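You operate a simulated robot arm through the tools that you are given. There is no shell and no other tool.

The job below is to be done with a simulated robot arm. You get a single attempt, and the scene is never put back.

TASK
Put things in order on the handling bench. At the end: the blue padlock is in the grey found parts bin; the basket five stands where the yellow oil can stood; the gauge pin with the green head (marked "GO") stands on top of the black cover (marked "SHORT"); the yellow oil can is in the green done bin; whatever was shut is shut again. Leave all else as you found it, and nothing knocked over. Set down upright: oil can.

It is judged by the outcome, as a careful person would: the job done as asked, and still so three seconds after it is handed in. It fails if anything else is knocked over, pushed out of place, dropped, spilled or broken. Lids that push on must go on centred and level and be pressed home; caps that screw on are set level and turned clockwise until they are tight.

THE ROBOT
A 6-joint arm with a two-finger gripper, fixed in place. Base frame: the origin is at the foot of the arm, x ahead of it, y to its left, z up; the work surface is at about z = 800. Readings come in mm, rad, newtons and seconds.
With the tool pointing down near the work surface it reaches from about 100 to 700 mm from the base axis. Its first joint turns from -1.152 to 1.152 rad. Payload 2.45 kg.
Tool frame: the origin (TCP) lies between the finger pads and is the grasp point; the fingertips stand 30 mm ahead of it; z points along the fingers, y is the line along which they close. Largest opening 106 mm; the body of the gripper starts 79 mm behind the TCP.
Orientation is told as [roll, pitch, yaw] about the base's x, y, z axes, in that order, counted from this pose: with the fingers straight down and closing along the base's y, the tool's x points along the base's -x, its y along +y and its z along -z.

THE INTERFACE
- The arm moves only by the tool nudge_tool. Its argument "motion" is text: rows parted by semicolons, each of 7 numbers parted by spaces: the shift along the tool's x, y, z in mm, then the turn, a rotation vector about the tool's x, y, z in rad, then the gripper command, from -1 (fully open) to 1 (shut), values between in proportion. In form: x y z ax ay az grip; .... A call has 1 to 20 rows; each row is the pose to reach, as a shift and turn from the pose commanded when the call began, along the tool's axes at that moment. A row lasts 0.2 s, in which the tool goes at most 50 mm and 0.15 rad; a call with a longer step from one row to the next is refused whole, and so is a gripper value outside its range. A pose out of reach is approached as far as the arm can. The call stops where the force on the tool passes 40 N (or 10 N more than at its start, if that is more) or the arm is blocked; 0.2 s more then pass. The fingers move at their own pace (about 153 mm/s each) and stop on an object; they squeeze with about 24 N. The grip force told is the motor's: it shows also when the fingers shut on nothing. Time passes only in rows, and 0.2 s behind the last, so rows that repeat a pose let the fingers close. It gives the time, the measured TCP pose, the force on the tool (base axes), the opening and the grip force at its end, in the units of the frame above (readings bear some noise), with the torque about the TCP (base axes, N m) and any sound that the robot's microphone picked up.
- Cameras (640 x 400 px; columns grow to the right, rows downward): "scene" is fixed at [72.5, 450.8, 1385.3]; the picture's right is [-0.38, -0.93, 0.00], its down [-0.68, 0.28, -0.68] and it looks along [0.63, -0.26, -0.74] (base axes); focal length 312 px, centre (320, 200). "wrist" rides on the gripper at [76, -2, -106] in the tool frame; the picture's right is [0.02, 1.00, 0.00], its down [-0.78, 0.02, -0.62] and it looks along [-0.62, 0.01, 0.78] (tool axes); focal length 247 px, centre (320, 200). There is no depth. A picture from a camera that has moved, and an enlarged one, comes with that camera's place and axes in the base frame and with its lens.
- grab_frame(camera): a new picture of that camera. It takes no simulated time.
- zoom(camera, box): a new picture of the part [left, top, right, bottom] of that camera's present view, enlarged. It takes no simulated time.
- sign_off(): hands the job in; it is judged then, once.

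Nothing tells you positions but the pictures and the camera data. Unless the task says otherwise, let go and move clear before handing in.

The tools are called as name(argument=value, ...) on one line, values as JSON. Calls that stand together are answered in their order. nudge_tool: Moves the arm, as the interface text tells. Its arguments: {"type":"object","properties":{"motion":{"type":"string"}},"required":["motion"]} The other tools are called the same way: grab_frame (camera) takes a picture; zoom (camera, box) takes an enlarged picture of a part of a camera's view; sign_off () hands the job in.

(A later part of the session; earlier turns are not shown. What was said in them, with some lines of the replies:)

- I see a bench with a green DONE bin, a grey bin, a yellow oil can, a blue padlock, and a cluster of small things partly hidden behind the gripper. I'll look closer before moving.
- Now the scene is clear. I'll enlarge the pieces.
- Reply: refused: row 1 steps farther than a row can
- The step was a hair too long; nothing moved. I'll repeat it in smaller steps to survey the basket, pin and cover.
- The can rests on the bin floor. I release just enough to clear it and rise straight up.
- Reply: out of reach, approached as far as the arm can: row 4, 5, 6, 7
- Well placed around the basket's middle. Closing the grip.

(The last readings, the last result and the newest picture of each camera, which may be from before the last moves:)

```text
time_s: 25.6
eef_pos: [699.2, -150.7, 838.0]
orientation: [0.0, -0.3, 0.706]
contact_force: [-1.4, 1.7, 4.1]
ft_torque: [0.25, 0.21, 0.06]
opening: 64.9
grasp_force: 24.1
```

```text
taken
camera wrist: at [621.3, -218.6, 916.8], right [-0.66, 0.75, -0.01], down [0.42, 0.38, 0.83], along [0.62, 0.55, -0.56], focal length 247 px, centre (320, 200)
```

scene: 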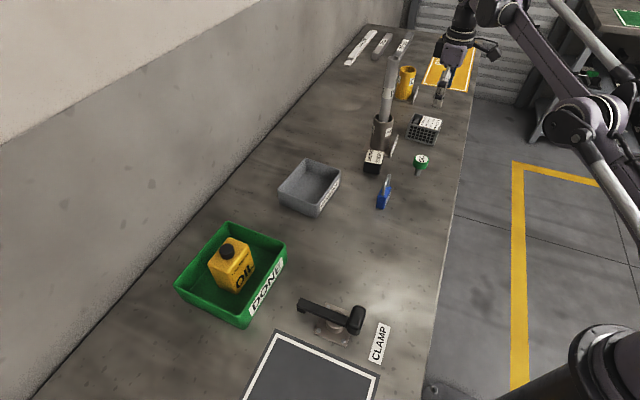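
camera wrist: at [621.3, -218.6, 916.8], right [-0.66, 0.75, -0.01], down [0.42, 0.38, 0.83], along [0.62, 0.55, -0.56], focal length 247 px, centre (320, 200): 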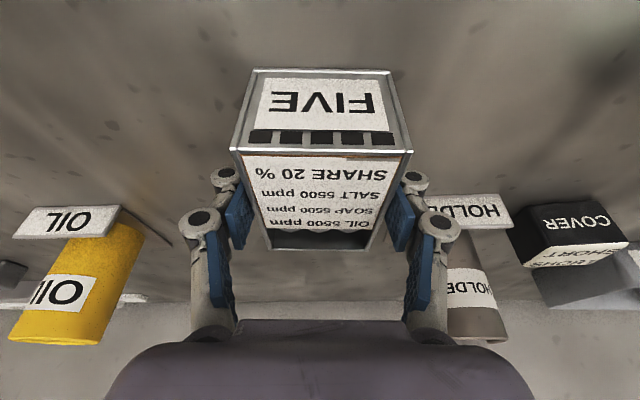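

nudge_tool(motion="-0.9 0 -2.9 0 0 0 1; -3 0 -9.5 0 0 0 1; -6 0 -19 0 0 0 1; -9 0 -28.6 0 0 0 1; -11.9 0 -38.2 0 0 0 1; -11.9 0 -38.2 0 0 0 1")

grab_frame(camera="wrist")

zoom(camera="scene", box=[360, 80, 480, 180])

```text
time_s: 27.0
eef_pos: [701.0, -150.1, 879.7]
orientation: [0.0, -0.299, 0.701]
contact_force: [-0.1, 0.5, -4.0]
ft_torque: [-0.02, -0.04, 0.02]
opening: 64.8
grasp_force: 24.1
```

```text
taken
camera wrist: at [622.2, -218.6, 957.1], right [-0.66, 0.75, -0.01], down [0.42, 0.38, 0.83], along [0.62, 0.54, -0.56], focal length 247 px, centre (320, 200)
```

wrist: 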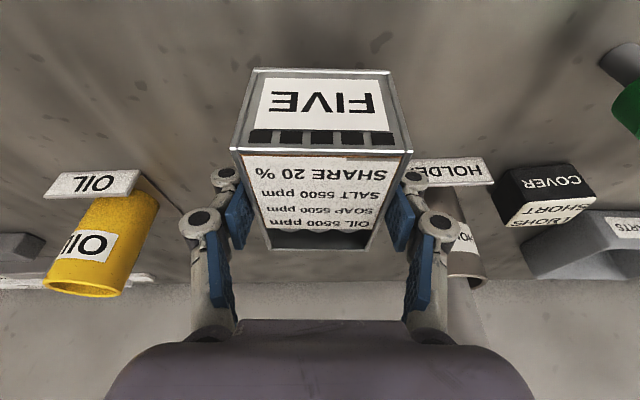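

```text
4.00 times, centred on (420, 130) of scene
camera zoom: at [72.6, 450.8, 1385.3], right [-0.38, -0.93, 0.0], down [-0.68, 0.28, -0.68], along [0.63, -0.26, -0.74], focal length 1249 px, centre (-80, 480)
```

zoom: 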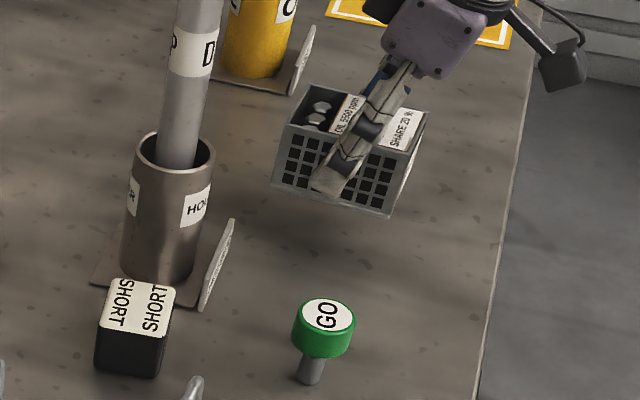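

nudge_tool(motion="4 6 -12 0 0 0 1; 14 24 -34 0 0 0 1; 28 48 -62 0 0 0 1; 42 73 -92 0 0 0 1; 56 97 -122 0 0 0 1; 66 114 -142 0 0 0 1; 69 119.6 -147.2 0 0 0 1; 69 119.6 -147.2 0 0 0 1")

grab_frame(camera="wrist")

```text
time_s: 28.8
eef_pos: [539.1, -129.8, 997.2]
orientation: [-0.001, -0.301, 0.706]
contact_force: [0.1, -0.3, -4.3]
ft_torque: [-0.01, 0.02, -0.01]
opening: 64.8
grasp_force: 23.5
```

```text
taken
camera wrist: at [460.2, -199.7, 1075.1], right [-0.66, 0.75, -0.01], down [0.42, 0.38, 0.83], along [0.62, 0.54, -0.56], focal length 247 px, centre (320, 200)
```

wrist: 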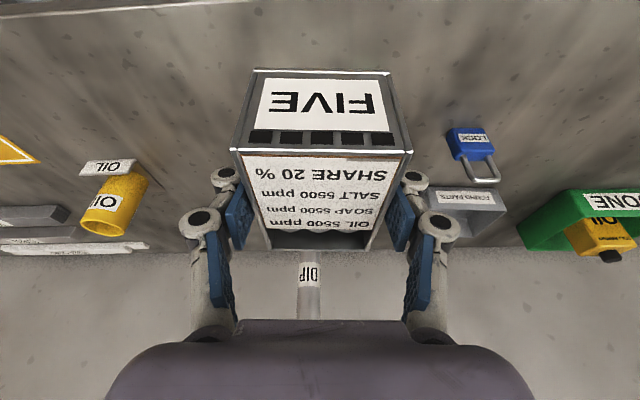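

nudge_tool(motion="-2 15 0.8 0 0 0 1; -8 52 2.6 0 0 0 1; -15 95 4.7 0 0 0 1; -22 140 6.9 0 0 0 1; -29 185 9.2 0 0 0 1; -36 230 11.4 0 0 0 1; -43 272 13.5 0 0 0 1; -49 306 15.2 0 0 0 1; -50.7 318.6 15.8 0 0 0 1; -50.7 318.6 15.8 0 0 0 1")

grab_frame(camera="wrist")

grab_frame(camera="scene")

```text
time_s: 31.0
eef_pos: [370.7, 149.1, 999.9]
orientation: [0.001, -0.301, 0.703]
contact_force: [-0.3, -0.1, -5.3]
ft_torque: [0.01, 0.0, -0.04]
opening: 64.8
grasp_force: 23.9
```

```text
taken
camera wrist: at [293.8, 80.6, 1078.6], right [-0.66, 0.75, -0.01], down [0.42, 0.38, 0.83], along [0.62, 0.54, -0.56], focal length 247 px, centre (320, 200)
```

wrist: 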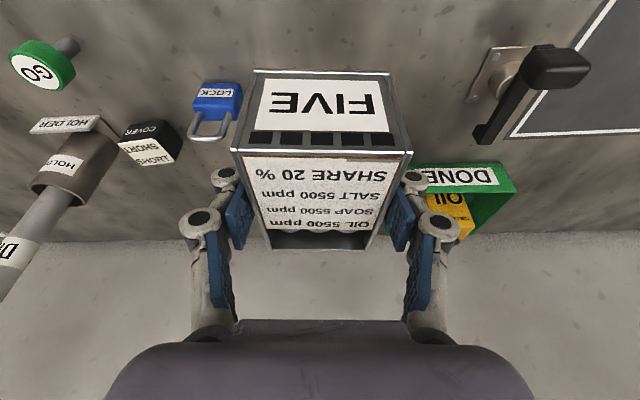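

```text
taken
```

scene: 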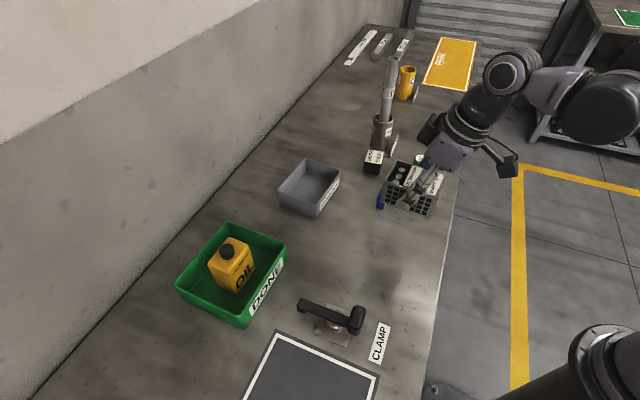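

nudge_tool(motion="4 0 12.8 0 0 0 1; 14 0 45 0 0 0 1; 25 0 80 0 0 0 1; 35 0 112 0 0 0 1; 42 0 135 0 0 0 1; 46.1 0 148 0 0 0 1; 46.1 0 148 0 0 0 1")

nudge_tool(motion="0.6 0 1.9 0 0 0 1; 1.2 0 3.8 0 0 0 1; 1.2 0 3.8 0 0 0 1")

zoom(camera="scene", box=[340, 160, 468, 270])

```text
time_s: 32.6
eef_pos: [371.9, 147.1, 846.4]
orientation: [-0.001, -0.3, 0.704]
contact_force: [-0.2, -0.2, -3.3]
ft_torque: [-0.01, 0.0, -0.01]
opening: 64.7
grasp_force: 24.3
```

```text
time_s: 33.4
eef_pos: [372.3, 146.7, 842.5]
orientation: [0.001, -0.299, 0.705]
contact_force: [0.8, -0.4, -4.8]
ft_torque: [0.0, 0.03, 0.01]
opening: 64.5
grasp_force: 24.0
```

```text
3.64 times, centred on (404, 215) of scene
camera zoom: at [72.6, 450.8, 1385.3], right [-0.38, -0.93, 0.0], down [-0.68, 0.28, -0.68], along [0.63, -0.26, -0.74], focal length 1136 px, centre (14, 146)
```

zoom: 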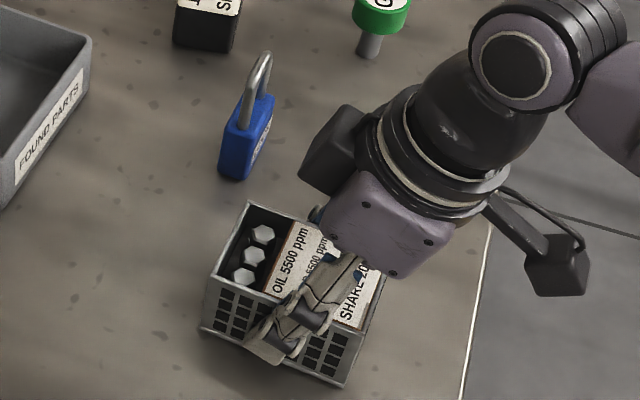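

nudge_tool(motion="-1.8 -1.6 0.6 0 0 0 1; -1.3 -1.6 2 0 0 0 1; -0.9 -1.6 3.4 0 0 0 1; -0.9 -1.6 3.4 0 0 0 1")

nudge_tool(motion="0.3 0 1 0 0 0 1; 0.3 0 1 0 0 0 1")

```text
time_s: 34.4
eef_pos: [375.7, 148.6, 837.7]
orientation: [0.0, -0.302, 0.705]
contact_force: [0.6, -1.2, 16.1]
ft_torque: [0.08, -0.14, 0.07]
opening: 65.0
grasp_force: 24.5
```

```text
time_s: 35.0
eef_pos: [375.0, 147.5, 836.0]
orientation: [0.0, -0.302, 0.701]
contact_force: [0.6, 1.8, 17.7]
ft_torque: [0.15, -0.17, 0.07]
opening: 64.5
grasp_force: 23.8
```

nudge_tool(motion="0 0 -0.5 0 0 0 1; 0 0 -0.5 0 0 0 0; 0 0 -0.5 0 0 0 -0.5; 0 0 -0.5 0 0 0 -0.5; 0 0 -15 0 0 0 -0.5; 0 0 -50 0 0 0 -0.5; 0 0 -95 0 0 0 -0.5; 0 0 -140 0 0 0 -0.5; 0 0 -180 0 0 0 -0.5; 0 0 -180 0 0.1 0 -0.5; 0 0 -180 0 0.2 0 -0.5; 0 0 -180 0 0.3 0 -0.5")

grab_frame(camera="wrist")

grab_frame(camera="scene")

zoom(camera="scene", box=[340, 160, 468, 270])

```text
time_s: 37.6
eef_pos: [335.0, 110.5, 1008.0]
orientation: [0.0, 0.003, 0.705]
contact_force: [0.4, 0.5, 0.3]
ft_torque: [-0.02, 0.01, -0.03]
opening: 79.5
grasp_force: 0.1
```

```text
taken
camera wrist: at [278.6, 60.5, 1113.0], right [-0.66, 0.75, 0.0], down [0.59, 0.52, 0.62], along [0.46, 0.41, -0.78], focal length 247 px, centre (320, 200)
```

wrist: 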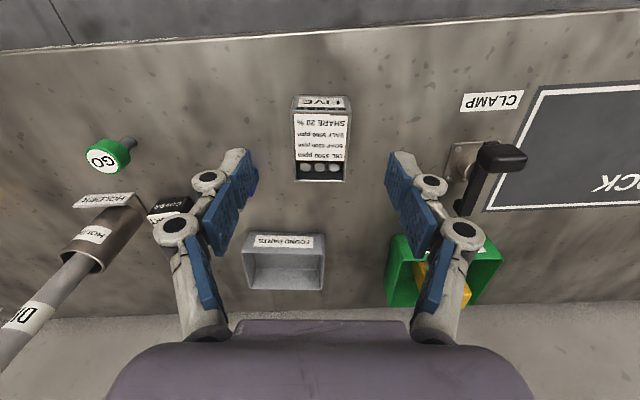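

```text
taken
```

scene: 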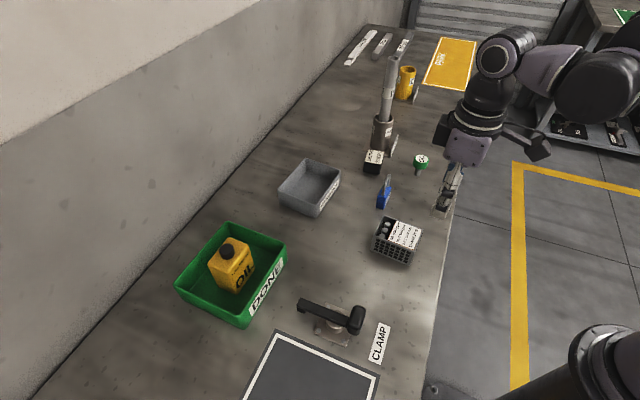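

```text
3.64 times, centred on (404, 215) of scene
camera zoom: at [72.5, 450.8, 1385.3], right [-0.38, -0.93, 0.0], down [-0.68, 0.28, -0.68], along [0.63, -0.26, -0.74], focal length 1136 px, centre (14, 146)
```

zoom: 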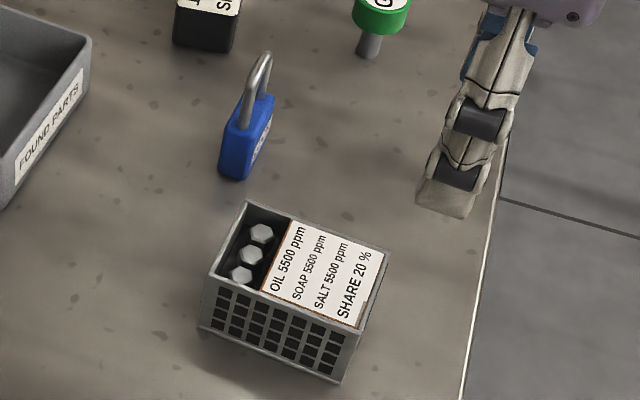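

nudge_tool(motion="-30 -28 0 0 0 0 -0.5; -61 -56 0 0 0 0 -0.5; -92 -84 0 0 0 0 -0.5; -123.6 -112.4 0 0 0 0 -0.5; -123.6 -112.4 8 0 0 0 -0.5")

grab_frame(camera="wrist")

zoom(camera="wrist", box=[260, 60, 380, 180])

```text
time_s: 38.8
eef_pos: [505.5, 109.1, 1001.1]
orientation: [0.0, -0.002, 0.703]
contact_force: [0.5, 0.1, -0.4]
ft_torque: [0.03, -0.03, 0.02]
opening: 79.4
grasp_force: 0.0
```

```text
taken
camera wrist: at [447.9, 57.6, 1106.4], right [-0.66, 0.75, 0.0], down [0.59, 0.52, 0.62], along [0.47, 0.41, -0.78], focal length 247 px, centre (320, 200)
```

wrist: 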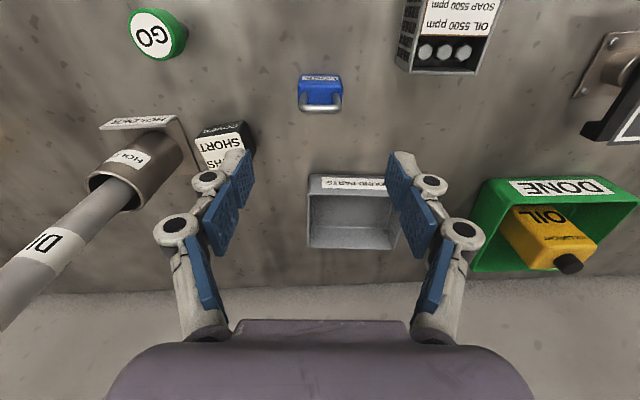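

```text
3.33 times, centred on (320, 120) of wrist
camera zoom: at [447.9, 57.6, 1106.4], right [-0.66, 0.75, 0.0], down [0.59, 0.52, 0.62], along [0.47, 0.41, -0.78], focal length 823 px, centre (320, 467)
```

zoom: 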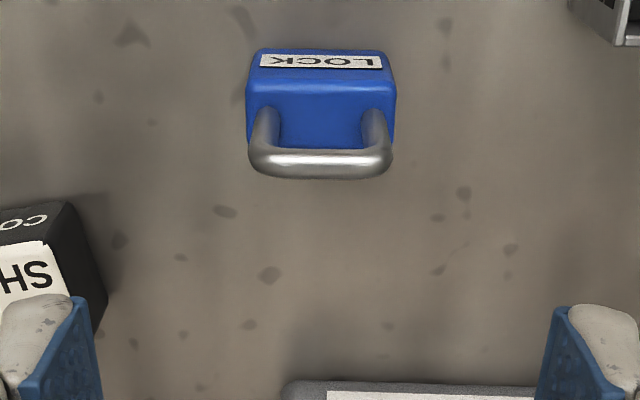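

nudge_tool(motion="-1.3 0 40 0 0 0 -0.35; -1.3 0 80 0 0 0 -0.35; -1.3 0 120 0 0 0 -0.35; -1.3 0 150 0 0 0 -0.35; -1.3 0 163 0 0 0 -0.35; -1.3 0 166 0 0 0 -0.35; -1.3 0 166 0 0 0 0.2; -1.3 0 166 0 0 0 1; -1.3 0 166 0 0 0 1; -1.3 0 166 0 0 0 1")

grab_frame(camera="wrist")

zoom(camera="scene", box=[340, 130, 468, 230])

```text
time_s: 41.0
eef_pos: [502.3, 110.1, 834.5]
orientation: [0.0, -0.003, 0.705]
contact_force: [-0.1, -0.4, 0.5]
ft_torque: [0.02, 0.05, 0.0]
opening: 45.5
grasp_force: 23.5
```

```text
taken
camera wrist: at [445.7, 59.1, 939.9], right [-0.66, 0.75, 0.0], down [0.59, 0.52, 0.62], along [0.46, 0.41, -0.78], focal length 247 px, centre (320, 200)
```

wrist: 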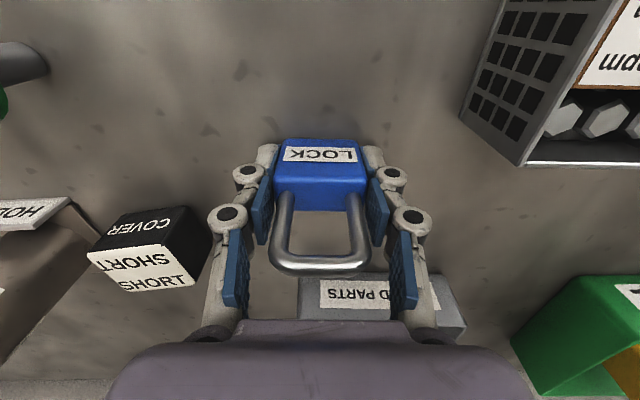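

```text
4.00 times, centred on (404, 180) of scene
camera zoom: at [72.5, 450.8, 1385.3], right [-0.38, -0.93, 0.0], down [-0.68, 0.28, -0.68], along [0.63, -0.26, -0.74], focal length 1249 px, centre (-16, 280)
```

zoom: 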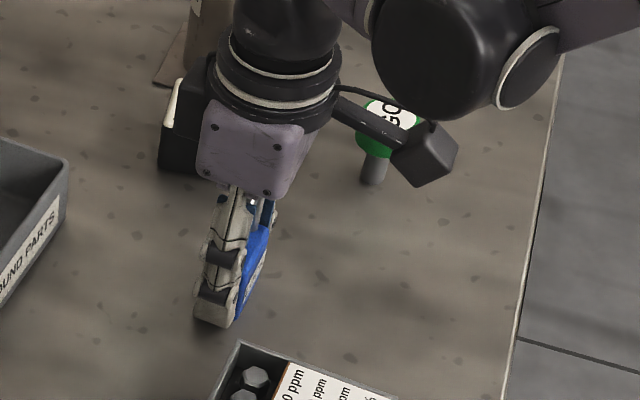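

nudge_tool(motion="0 0 -8 0 0 0 1; 0 0 -35 0 0 0 1; 0 0 -75 0 0 0 1; 0 0 -115 0 0 0 1; -20 6 -125 0 0 0 1; -60 19 -125 0 0 0 1; -104 34 -125 0 0 0 1; -145 47 -125 0 0 0 1; -162 52.4 -125 0 0 0 1; -162 52.4 -125 0 0 0 1")

grab_frame(camera="wrist")

grab_frame(camera="scene")

```text
time_s: 43.2
eef_pos: [592.1, 255.7, 960.4]
orientation: [-0.002, -0.001, 0.705]
contact_force: [0.1, 0.5, -2.0]
ft_torque: [-0.01, -0.01, -0.04]
opening: 45.0
grasp_force: 24.0
```

```text
taken
camera wrist: at [535.7, 205.3, 1066.0], right [-0.66, 0.75, 0.0], down [0.59, 0.52, 0.62], along [0.47, 0.41, -0.78], focal length 247 px, centre (320, 200)
```

wrist: 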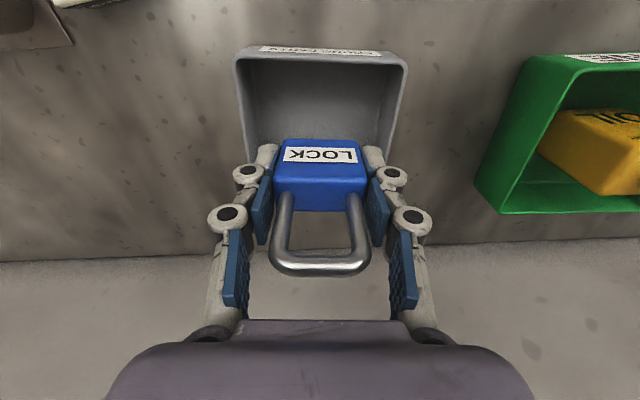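

```text
taken
```

scene: 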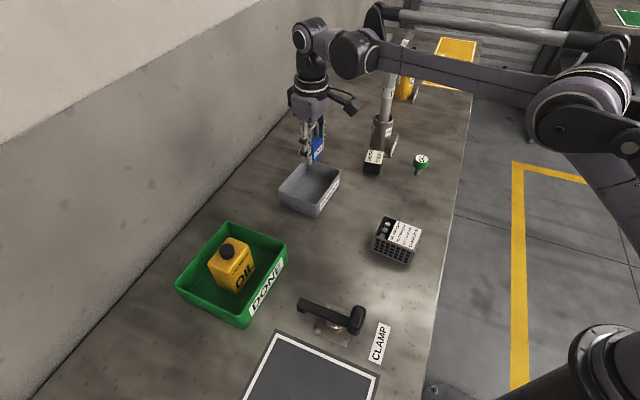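

nudge_tool(motion="-6 0 15 0 0 0 1; -6 0 45 0 0 0 1; -6 0 80 0 0 0 1; -6 0 103 0 0 0 1; -6 0 115 0 0 0 1; -6 0 115 0 0 0 1")

nudge_tool(motion="0 0 2 0 0 0 1; 0 0 3 0 0 0 1; 0 0 3 0 0 0 1")

zoom(camera="scene", box=[260, 140, 360, 230])

```text
time_s: 44.6
eef_pos: [597.2, 257.0, 845.2]
orientation: [0.0, 0.001, 0.705]
contact_force: [-0.7, 0.9, -0.9]
ft_torque: [0.03, 0.0, -0.02]
opening: 45.3
grasp_force: 23.9
```

```text
time_s: 45.4
eef_pos: [596.9, 256.5, 841.5]
orientation: [0.001, 0.0, 0.704]
contact_force: [0.4, 0.4, -1.7]
ft_torque: [0.0, -0.02, -0.03]
opening: 45.5
grasp_force: 23.5
```

```text
4.44 times, centred on (310, 185) of scene
camera zoom: at [72.5, 450.8, 1385.3], right [-0.38, -0.93, 0.0], down [-0.68, 0.28, -0.68], along [0.63, -0.26, -0.74], focal length 1388 px, centre (364, 267)
```

zoom: 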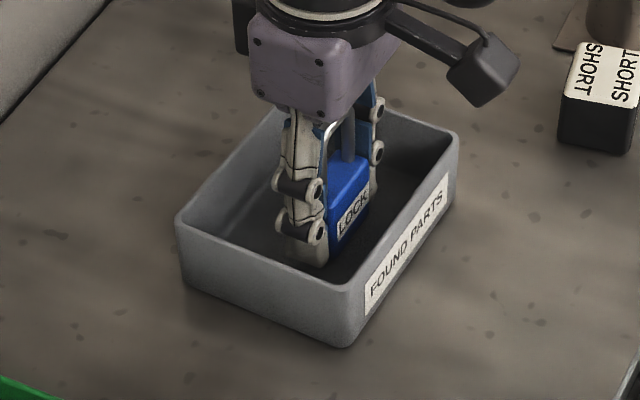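

nudge_tool(motion="0 0 1.5 0 0 0 1; 0 0 1.5 0 0 0 1")

nudge_tool(motion="0 0 1.2 0 0 0 1; 0 0 1.2 0 0 0 1")

```text
time_s: 46.0
eef_pos: [596.8, 258.0, 840.1]
orientation: [0.0, 0.001, 0.704]
contact_force: [-0.2, -0.7, -1.4]
ft_torque: [-0.01, -0.02, -0.01]
opening: 45.4
grasp_force: 23.7
```

```text
time_s: 46.6
eef_pos: [595.8, 256.9, 839.6]
orientation: [-0.001, 0.0, 0.705]
contact_force: [0.4, 0.6, -0.5]
ft_torque: [0.0, -0.01, 0.0]
opening: 45.3
grasp_force: 24.2
```

nudge_tool(motion="0 0 1.2 0 0 0 1; 0 0 1.2 0 0 0 1")

nudge_tool(motion="0 0 1 0 0 0 1; 0 0 1 0 0 0 1")

```text
time_s: 47.2
eef_pos: [596.1, 257.4, 837.4]
orientation: [0.0, -0.002, 0.705]
contact_force: [0.6, 1.4, 18.0]
ft_torque: [-0.08, -0.03, 0.02]
opening: 45.0
grasp_force: 24.3
```

```text
time_s: 47.8
eef_pos: [595.7, 256.3, 836.5]
orientation: [0.0, -0.002, 0.704]
contact_force: [-0.5, 0.2, 20.7]
ft_torque: [-0.02, 0.01, -0.02]
opening: 45.5
grasp_force: 24.0
```

The padlock rests on the grey bin's floor. Releasing narrowly and rising.

nudge_tool(motion="0 0 -1 0 0 0 1; 0 0 -1 0 0 0 0; 0 0 -1 0 0 0 -0.2; 0 0 -1 0 0 0 -0.2; 0 0 -15 0 0 0 -0.2; 0 0 -50 0 0 0 -0.2; 0 0 -95 0 0 0 -0.2; 0 0 -140 0 0 0 -0.2; 0 0 -140 0 0 0 -0.2")

grab_frame(camera="wrist")

zoom(camera="scene", box=[260, 120, 440, 230])

```text
time_s: 49.8
eef_pos: [594.2, 257.6, 978.2]
orientation: [0.0, 0.0, 0.706]
contact_force: [-0.6, -1.0, 0.1]
ft_torque: [-0.02, -0.01, 0.03]
opening: 63.7
grasp_force: 0.0
```

```text
taken
camera wrist: at [537.6, 206.5, 1083.8], right [-0.66, 0.75, 0.0], down [0.59, 0.52, 0.62], along [0.47, 0.41, -0.78], focal length 247 px, centre (320, 200)
```

wrist: 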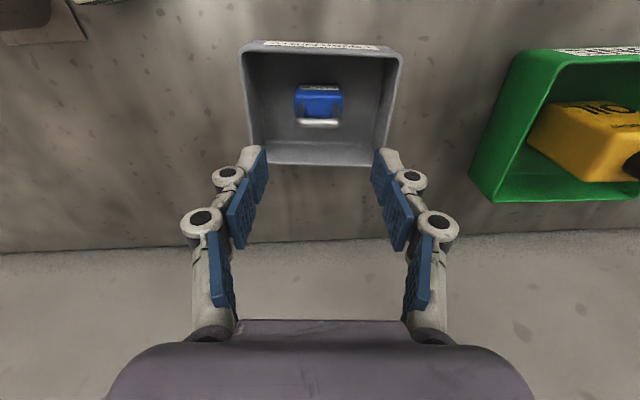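

```text
3.56 times, centred on (350, 175) of scene
camera zoom: at [72.5, 450.8, 1385.3], right [-0.38, -0.93, 0.0], down [-0.68, 0.28, -0.68], along [0.63, -0.26, -0.74], focal length 1110 px, centre (213, 289)
```

zoom: 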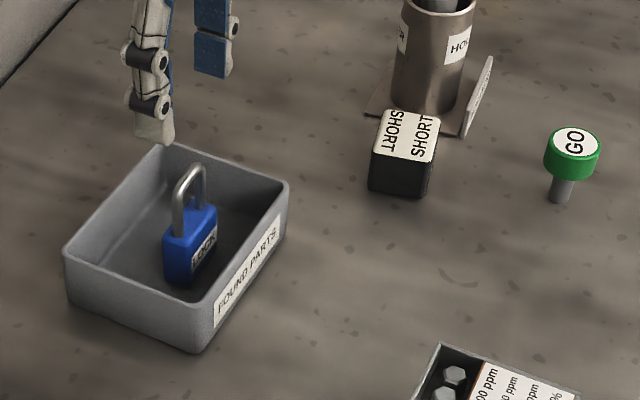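

nudge_tool(motion="20 -18 -2 0 0 0.133 -0.2; 40 -36 -4 0 0 0.266 -0.3; 60 -54 -6 0 0 0.4 -0.3; 80 -72 -8 0 0 0.533 -0.3; 100 -90 -10 0 0 0.666 -0.3; 120 -108 -12 0 0 0.799 -0.3; 140 -126 -14 0 0 0.932 -0.3; 160 -144 -16 0 0 1.065 -0.3; 180 -162 -18 0 0 1.199 -0.3; 200 -180 -20 0 0 1.332 -0.3; 219.9 -198.3 -22 0 0 1.465 -0.3; 219.9 -198.3 -22 0 0 1.465 -0.3")

grab_frame(camera="wrist")

grab_frame(camera="scene")

```text
time_s: 52.4
eef_pos: [559.2, -36.5, 997.7]
orientation: [-0.001, -0.001, -0.763]
contact_force: [0.2, -0.4, -0.1]
ft_torque: [-0.02, 0.02, -0.01]
opening: 69.1
grasp_force: 0.0
```

```text
taken
camera wrist: at [502.4, 15.1, 1102.5], right [0.68, 0.74, 0.0], down [0.58, -0.53, 0.62], along [0.46, -0.42, -0.78], focal length 247 px, centre (320, 200)
```

wrist: 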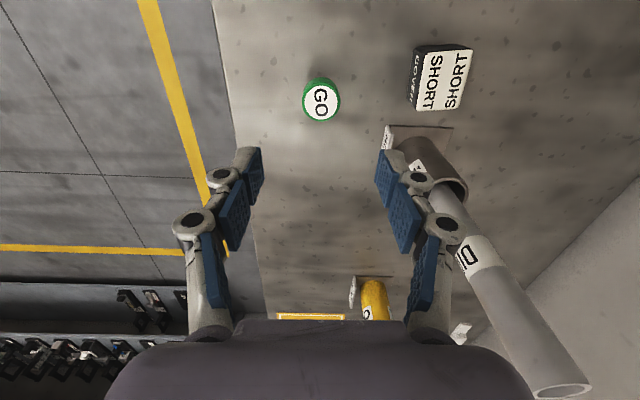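

```text
taken
```

scene: 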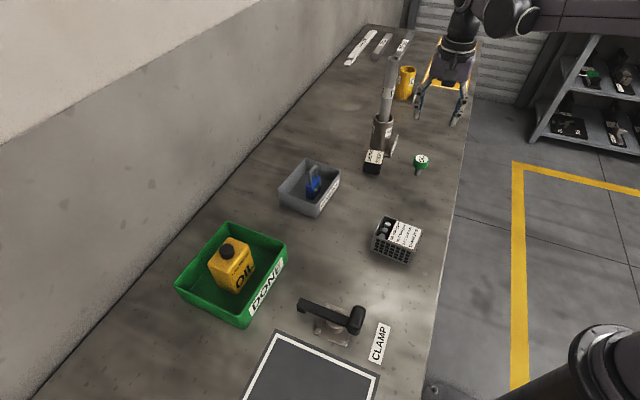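

zoom(camera="wrist", box=[290, 70, 354, 130])

zoom(camera="wrist", box=[390, 30, 490, 124])

zoom(camera="scene", box=[360, 140, 440, 190])

```text
6.67 times, centred on (322, 100) of wrist
camera zoom: at [502.4, 15.1, 1102.5], right [0.68, 0.74, 0.0], down [0.58, -0.53, 0.62], along [0.46, -0.42, -0.78], focal length 1646 px, centre (307, 867)
```

zoom: 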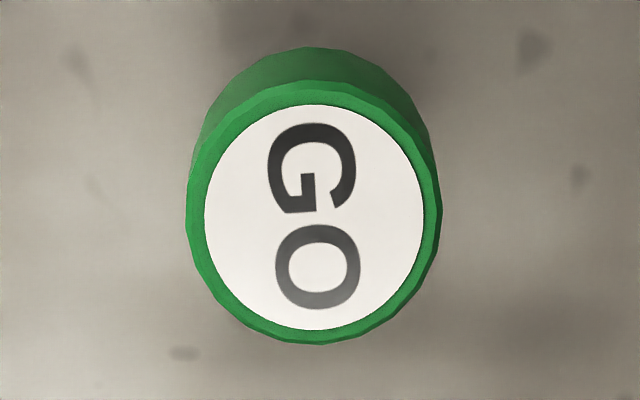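

```text
4.26 times, centred on (440, 77) of wrist
camera zoom: at [502.4, 15.1, 1102.5], right [0.68, 0.74, 0.0], down [0.58, -0.53, 0.62], along [0.46, -0.42, -0.78], focal length 1051 px, centre (-191, 723)
```

zoom: 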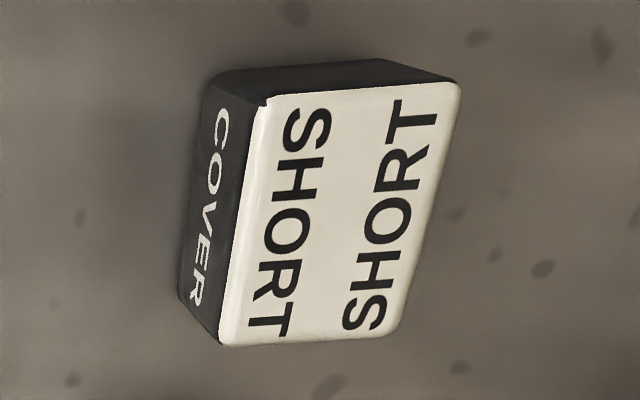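

```text
8.00 times, centred on (400, 165) of scene
camera zoom: at [72.5, 450.8, 1385.3], right [-0.38, -0.93, 0.0], down [-0.68, 0.28, -0.68], along [0.63, -0.26, -0.74], focal length 2498 px, centre (-320, 480)
```

zoom: 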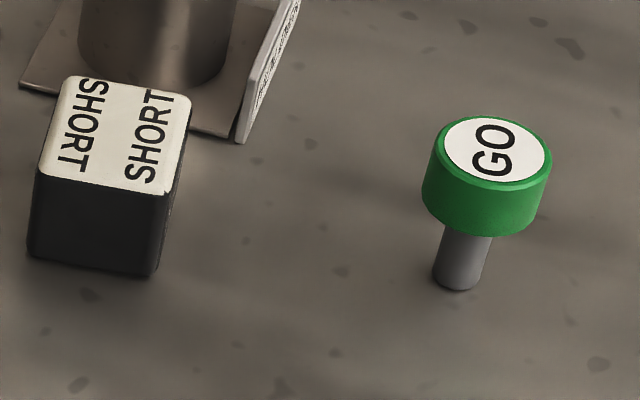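

nudge_tool(motion="1.7 0.3 40 0 0 0 -0.3; 1.7 0.3 80 0 0 0 -0.3; 1.7 0.3 115 0 0 0 -0.3; 1.7 0.3 140 0 0 0 -0.3; 1.7 0.3 152 0 0 0 -0.3; 1.7 0.3 152 0 0 0 0; 1.7 0.3 152 0 0 0 0.1; 1.7 0.3 152 0 0 0 0.15")

grab_frame(camera="wrist")

zoom(camera="wrist", box=[240, 120, 400, 250])

zoom(camera="scene", box=[360, 120, 460, 190])

```text
time_s: 54.2
eef_pos: [556.8, -36.7, 844.6]
orientation: [0.0, 0.0, -0.763]
contact_force: [1.0, -0.3, -0.3]
ft_torque: [0.0, 0.0, -0.02]
opening: 45.2
grasp_force: 0.0
```

```text
taken
camera wrist: at [500.4, 15.5, 950.6], right [0.67, 0.74, 0.0], down [0.58, -0.53, 0.62], along [0.46, -0.42, -0.78], focal length 247 px, centre (320, 200)
```

wrist: 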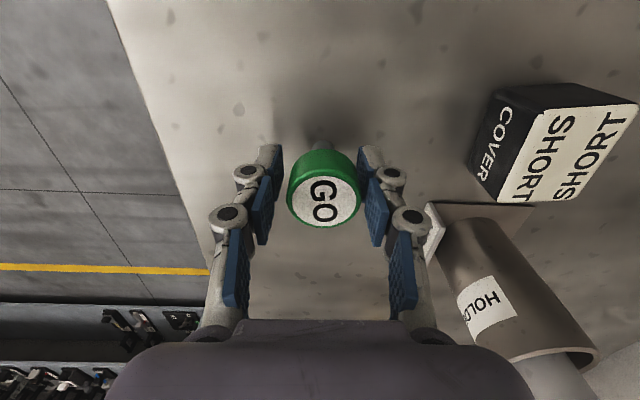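

```text
3.08 times, centred on (320, 185) of wrist
camera zoom: at [500.4, 15.5, 950.6], right [0.67, 0.74, 0.0], down [0.58, -0.53, 0.62], along [0.46, -0.42, -0.78], focal length 760 px, centre (320, 246)
```

zoom: 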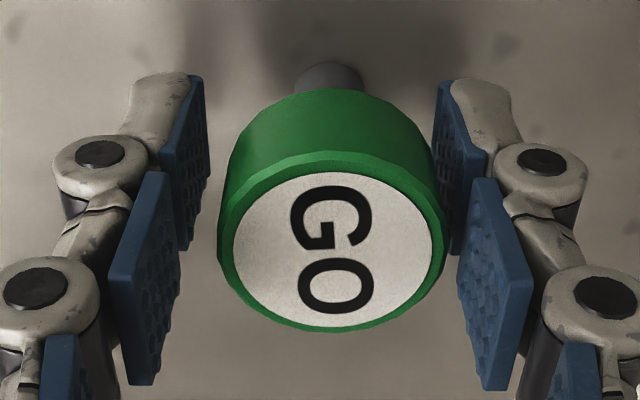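

```text
5.71 times, centred on (410, 155) of scene
camera zoom: at [72.5, 450.8, 1385.3], right [-0.38, -0.93, 0.0], down [-0.68, 0.28, -0.68], along [0.63, -0.26, -0.74], focal length 1784 px, centre (-194, 457)
```

zoom: 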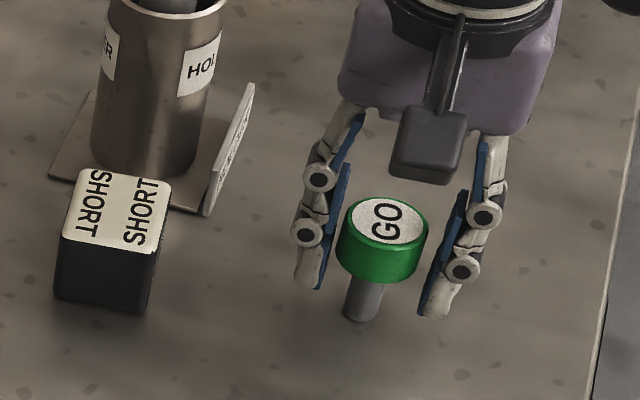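

nudge_tool(motion="0.5 1.6 0 0 0 0 0.15; 0.5 1.6 0 0 0 0 0.2; 0.5 1.6 0 0 0 0 0.25")

zoom(camera="wrist", box=[240, 120, 400, 250])

```text
time_s: 55.0
eef_pos: [556.8, -35.1, 845.2]
orientation: [0.001, -0.001, -0.762]
contact_force: [-0.1, 0.5, -0.2]
ft_torque: [-0.02, 0.0, -0.01]
opening: 39.9
grasp_force: 0.2
```

```text
3.08 times, centred on (320, 185) of wrist
camera zoom: at [501.5, 16.3, 951.0], right [0.67, 0.74, 0.0], down [0.58, -0.53, 0.62], along [0.46, -0.42, -0.78], focal length 760 px, centre (320, 246)
```

zoom: 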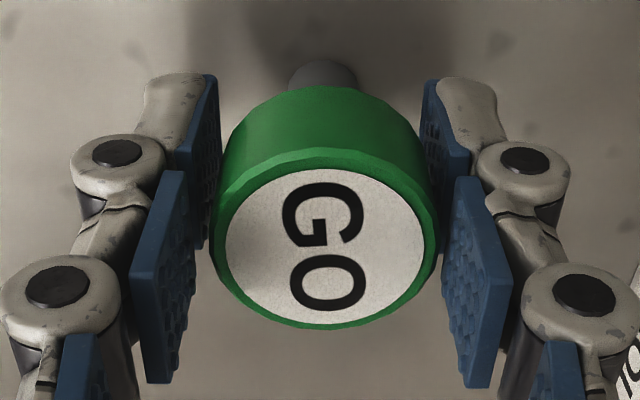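

Centred between the pads now. Closing.

nudge_tool(motion="0 0 0 0 0 0 0.28; 0 0 0 0 0 0 0.32; 0 0 0 0 0 0 0.5; 0 0 0 0 0 0 1; 0 0 0 0 0 0 1")

zoom(camera="wrist", box=[240, 120, 400, 250])

zoom(camera="scene", box=[360, 120, 460, 190])

```text
time_s: 56.2
eef_pos: [558.8, -36.5, 845.1]
orientation: [0.0, -0.001, -0.761]
contact_force: [0.6, 0.7, 2.0]
ft_torque: [0.01, -0.02, -0.02]
opening: 35.9
grasp_force: 24.0
```

```text
3.08 times, centred on (320, 185) of wrist
camera zoom: at [501.5, 16.2, 951.1], right [0.67, 0.74, 0.0], down [0.58, -0.53, 0.62], along [0.46, -0.42, -0.78], focal length 760 px, centre (320, 246)
```

zoom: 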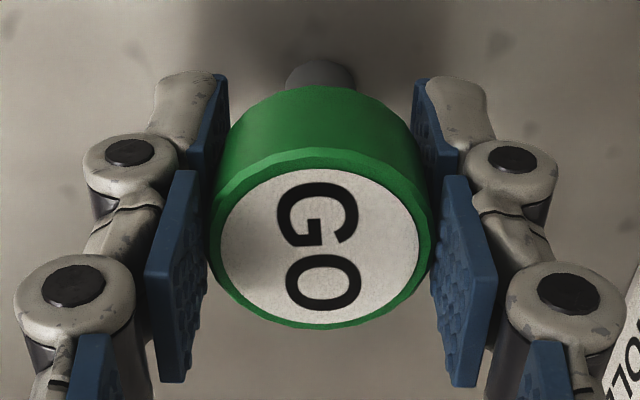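

```text
5.71 times, centred on (410, 155) of scene
camera zoom: at [72.5, 450.8, 1385.3], right [-0.38, -0.93, 0.0], down [-0.68, 0.28, -0.68], along [0.63, -0.26, -0.74], focal length 1784 px, centre (-194, 457)
```

zoom: 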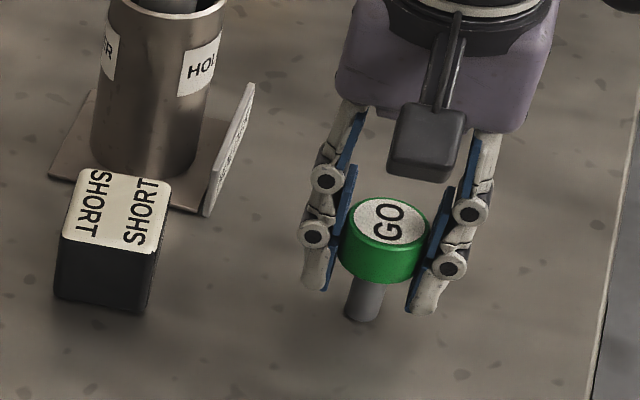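

nudge_tool(motion="0 0 -6 0 0 0 1; 0 0 -25 0 0 0 1; 0 0 -55 0 0 0 1; 0 0 -85 0 0 0 1; 3 20 -90 0 0 0 1; 7 55 -90 0 0 0 1; 12 92 -90 0 0 0 1; 15.2 115 -90 0 0 0 1; 15.2 119.9 -90 0 0 0 1; 15.2 119.9 -90 0 0 0 1")

grab_frame(camera="wrist")

zoom(camera="scene", box=[320, 60, 460, 190])

```text
time_s: 58.4
eef_pos: [629.4, 63.4, 934.5]
orientation: [-0.001, -0.001, -0.762]
contact_force: [-0.6, -0.6, 0.5]
ft_torque: [0.0, 0.01, -0.02]
opening: 35.7
grasp_force: 23.6
```

```text
taken
camera wrist: at [573.4, 115.2, 1040.5], right [0.67, 0.74, 0.0], down [0.58, -0.53, 0.62], along [0.46, -0.42, -0.78], focal length 247 px, centre (320, 200)
```

wrist: 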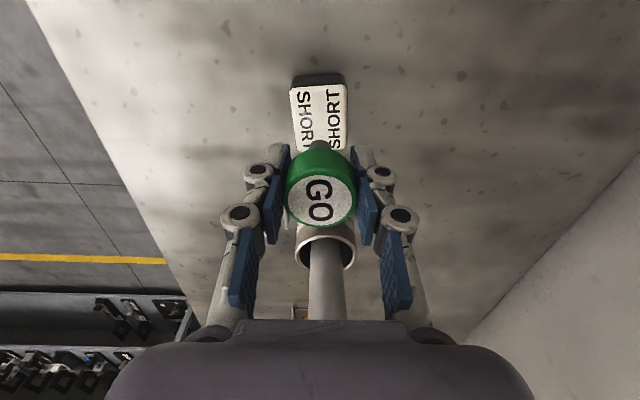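

```text
3.08 times, centred on (390, 125) of scene
camera zoom: at [72.5, 450.8, 1385.3], right [-0.38, -0.93, 0.0], down [-0.68, 0.28, -0.68], along [0.63, -0.26, -0.74], focal length 961 px, centre (105, 431)
```

zoom: 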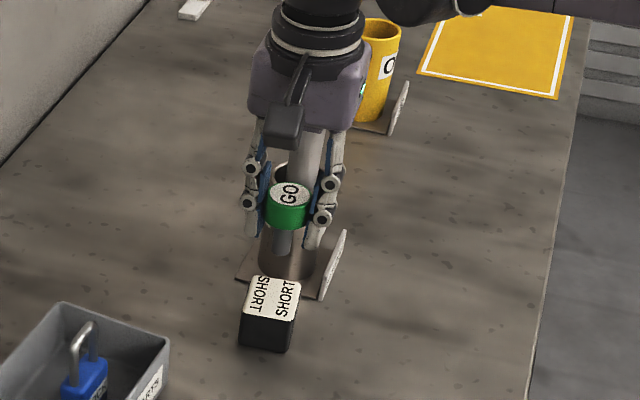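

zoom(camera="wrist", box=[256, 60, 384, 240])

```text
2.22 times, centred on (320, 150) of wrist
camera zoom: at [573.4, 115.2, 1040.5], right [0.67, 0.74, 0.0], down [0.58, -0.53, 0.62], along [0.46, -0.42, -0.78], focal length 549 px, centre (320, 311)
```

zoom: 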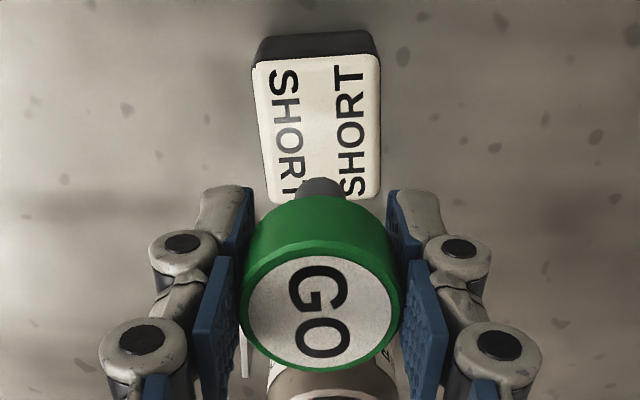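

nudge_tool(motion="0 0 12 0 0 0 1; 0 0 28 0 0 0 1; 0 0 40 0 0 0 1; 0 0 45 0 0 0 1; 0 0 45 0 0 0 1")

nudge_tool(motion="0 0 1.5 0 0 0 1; 0 0 2.5 0 0 0 1; 0 0 2.5 0 0 0 1")

zoom(camera="scene", box=[330, 110, 430, 190])

```text
time_s: 59.6
eef_pos: [627.4, 65.3, 891.9]
orientation: [0.0, -0.001, -0.762]
contact_force: [-0.4, -0.3, -0.8]
ft_torque: [0.0, -0.03, -0.03]
opening: 35.8
grasp_force: 24.0
```

```text
time_s: 60.4
eef_pos: [628.7, 64.1, 888.0]
orientation: [0.001, 0.001, -0.762]
contact_force: [-0.4, 0.2, -0.8]
ft_torque: [0.01, 0.0, 0.02]
opening: 35.6
grasp_force: 23.7
```

```text
5.00 times, centred on (380, 150) of scene
camera zoom: at [72.5, 450.8, 1385.3], right [-0.38, -0.93, 0.0], down [-0.68, 0.28, -0.68], along [0.63, -0.26, -0.74], focal length 1561 px, centre (20, 450)
```

zoom: 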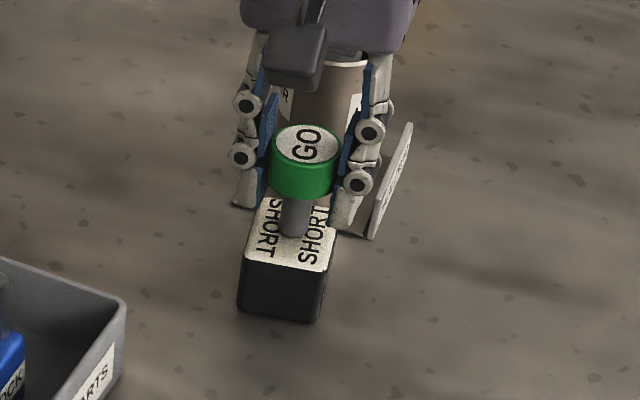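

nudge_tool(motion="0 0 1.2 0 0 0 1; 0 0 1.2 0 0 0 1")

nudge_tool(motion="0 0 1 0 0 0 1; 0 0 1 0 0 0 1")

```text
time_s: 61.0
eef_pos: [629.6, 64.1, 888.8]
orientation: [0.0, 0.001, -0.762]
contact_force: [0.8, -0.6, -1.1]
ft_torque: [0.01, -0.04, 0.02]
opening: 35.6
grasp_force: 24.0
```

```text
time_s: 61.6
eef_pos: [628.2, 64.8, 886.9]
orientation: [0.003, -0.001, -0.762]
contact_force: [-0.7, 0.9, 17.5]
ft_torque: [0.03, 0.0, 0.02]
opening: 35.7
grasp_force: 24.4
```

zoom(camera="scene", box=[350, 120, 410, 180])

zoom(camera="wrist", box=[240, 60, 400, 250])

```text
6.67 times, centred on (380, 150) of scene
camera zoom: at [72.2, 450.8, 1385.3], right [-0.38, -0.93, 0.0], down [-0.68, 0.28, -0.68], along [0.63, -0.26, -0.74], focal length 2082 px, centre (-80, 533)
```

zoom: 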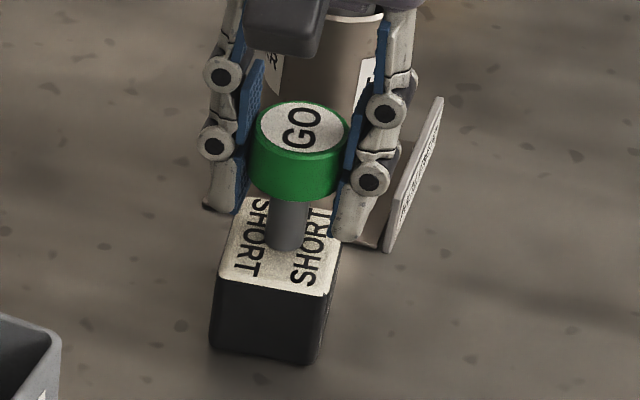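

```text
2.11 times, centred on (320, 155) of wrist
camera zoom: at [572.7, 115.9, 992.8], right [0.67, 0.74, 0.0], down [0.58, -0.53, 0.62], along [0.46, -0.42, -0.78], focal length 520 px, centre (320, 295)
```

zoom: 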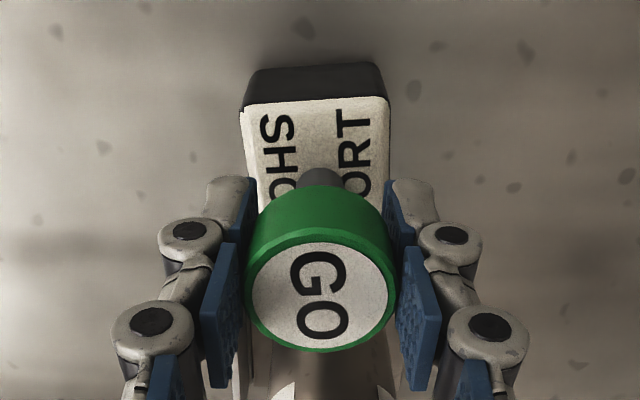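

nudge_tool(motion="0 0 -0.6 0 0 0 1; 0 0 -0.6 0 0 0 0.4; 0 0 -0.6 0 0 0 0.3; 0 0 -0.6 0 0 0 0.25; 0 0 -0.6 0 0 0 0.15; 0 0 -0.6 0 0 0 0; 0 0 -0.6 0 0 0 -0.2; 0 0 -0.6 0 0 0 -0.2")

zoom(camera="wrist", box=[240, 60, 400, 250])

zoom(camera="scene", box=[350, 120, 410, 180])

```text
time_s: 63.4
eef_pos: [630.1, 63.7, 887.7]
orientation: [0.0, 0.002, -0.759]
contact_force: [-0.2, 0.0, -1.0]
ft_torque: [0.01, -0.01, -0.03]
opening: 63.7
grasp_force: 0.0
```

```text
2.11 times, centred on (320, 155) of wrist
camera zoom: at [573.3, 115.3, 992.6], right [0.67, 0.74, 0.0], down [0.58, -0.53, 0.62], along [0.46, -0.42, -0.78], focal length 520 px, centre (320, 295)
```

zoom: 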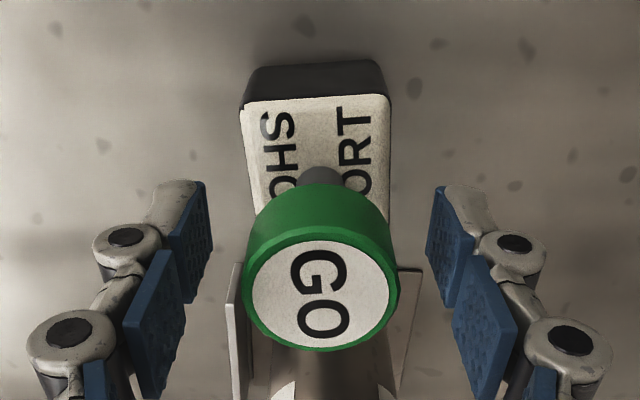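

```text
6.67 times, centred on (380, 150) of scene
camera zoom: at [72.5, 450.8, 1385.3], right [-0.38, -0.93, 0.0], down [-0.68, 0.28, -0.68], along [0.63, -0.26, -0.74], focal length 2082 px, centre (-80, 533)
```

zoom: 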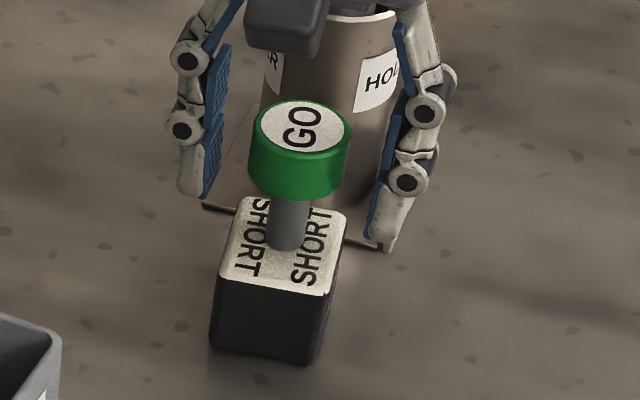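

nudge_tool(motion="0 0 -10 0 0 0 -0.2; 0 0 -35 0 0 0 -0.2; 0 0 -75 0 0 0 -0.2; 0 0 -115 0 0 0 -0.2; 30 0 -140 0 0 0 -0.2; 70 0 -160 0 0 0 -0.2; 110 0 -170 0 0 0 -0.2; 150 0 -180 0 0 0 -0.2; 190 0 -190 0 0 0 -0.2")

grab_frame(camera="wrist")

grab_frame(camera="scene")

zoom(camera="scene", box=[340, 90, 468, 190])

```text
time_s: 65.4
eef_pos: [494.7, 197.2, 1076.0]
orientation: [-0.001, -0.002, -0.761]
contact_force: [-0.6, 0.2, 0.1]
ft_torque: [-0.06, -0.05, -0.03]
opening: 63.6
grasp_force: 0.1
```

```text
taken
camera wrist: at [438.5, 248.5, 1182.0], right [0.67, 0.74, 0.0], down [0.58, -0.53, 0.62], along [0.46, -0.42, -0.78], focal length 247 px, centre (320, 200)
```

wrist: 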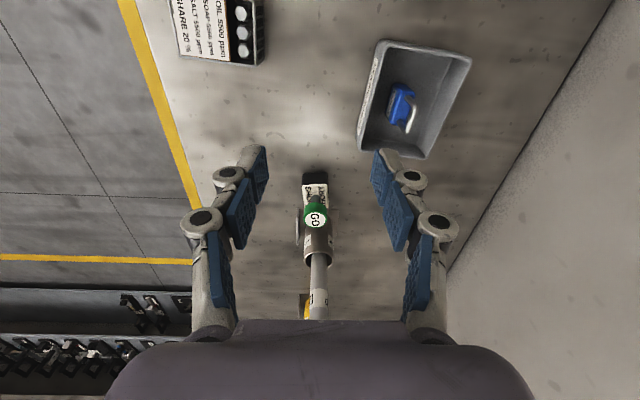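

```text
taken
```

scene: 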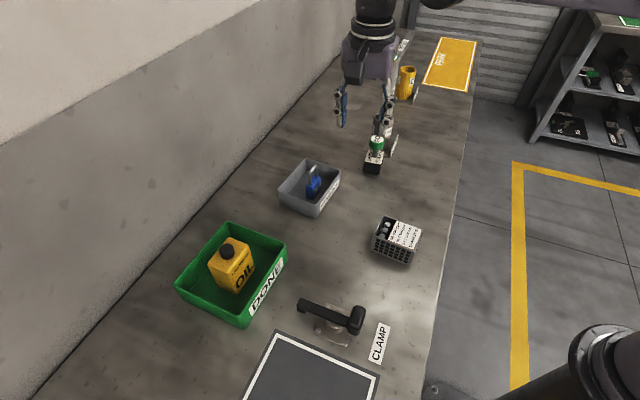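

```text
4.00 times, centred on (404, 140) of scene
camera zoom: at [72.5, 450.8, 1385.3], right [-0.38, -0.93, 0.0], down [-0.68, 0.28, -0.68], along [0.63, -0.26, -0.74], focal length 1249 px, centre (-16, 440)
```

zoom: 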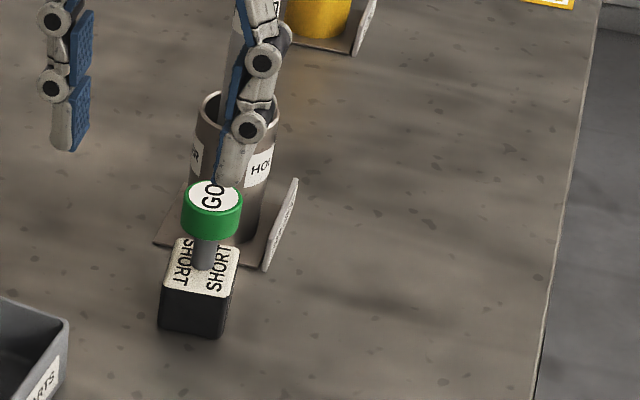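

nudge_tool(motion="30 -22 -5 0 0 0 -0.5; 64 -46 -15 0 0 0 -1; 98 -70 -25 0 0 0 -1; 131.6 -93.8 -30 0 0 0 -1; 131.6 -93.8 -30 0 0 0 -1; 131.6 -93.8 -30 0 0 0 -1")

grab_frame(camera="scene")

grab_frame(camera="wrist")

zoom(camera="scene", box=[350, 100, 450, 270])

```text
time_s: 66.8
eef_pos: [329.5, 220.1, 1108.8]
orientation: [0.0, -0.001, -0.761]
contact_force: [-0.5, -0.9, -0.1]
ft_torque: [0.03, -0.03, 0.03]
opening: 105.9
grasp_force: 0.0
```

```text
taken
```

scene: 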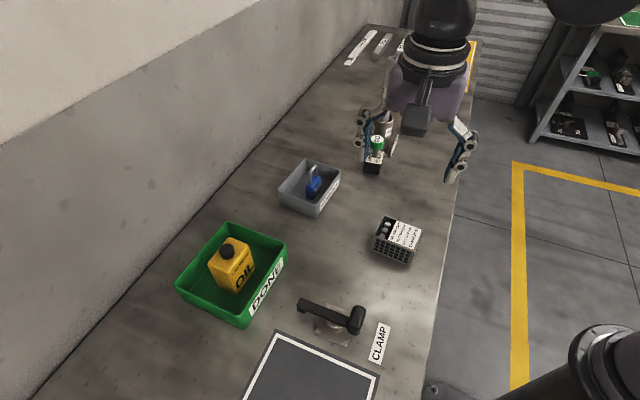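

```text
taken
camera wrist: at [274.1, 271.6, 1213.8], right [0.67, 0.74, 0.0], down [0.58, -0.53, 0.62], along [0.46, -0.42, -0.78], focal length 247 px, centre (320, 200)
```

wrist: 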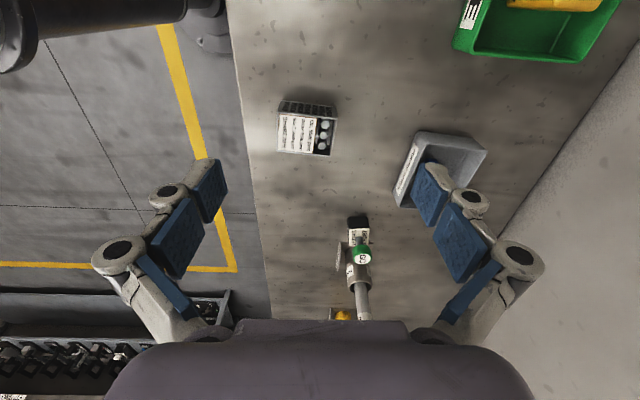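

```text
2.35 times, centred on (400, 185) of scene
camera zoom: at [72.5, 450.8, 1385.3], right [-0.38, -0.93, 0.0], down [-0.68, 0.28, -0.68], along [0.63, -0.26, -0.74], focal length 735 px, centre (132, 235)
```

zoom: 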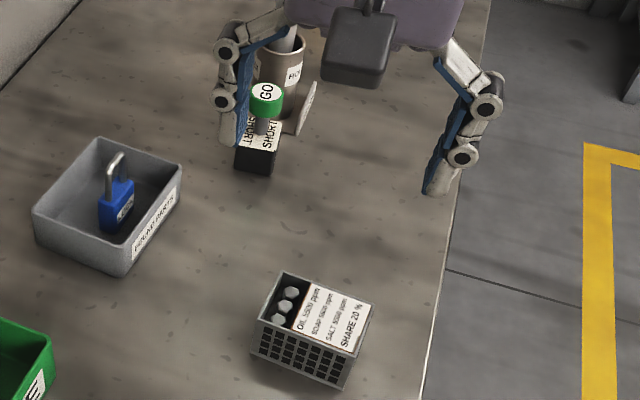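

Everything is where it was asked for: the padlock is in the grey bin, basket FIVE stands where the can was, and the GO pin stands on the SHORT cover. The oil can is upright in the green bin, nothing shut was opened, and the arm is clear, so I'm handing in.

sign_off()

```text
The job is handed in.
```

The job is handed in, and the last pictures showed every piece where you asked for it. I have not seen the judging result.

- **Oil can:** it stands upright in the green done bin.
- **Basket five:** it stands where the oil can stood, within about 3 mm by my measurement. Its card and bolts are still inside.
- **Blue padlock:** it stands in the grey found parts bin.
- **GO pin:** it stands near the middle of the top of the SHORT cover and stayed up after I let go.

I did not open anything that was shut, so nothing needed shutting again. I saw nothing else knocked over or moved, and the arm was empty and clear when I signed off.
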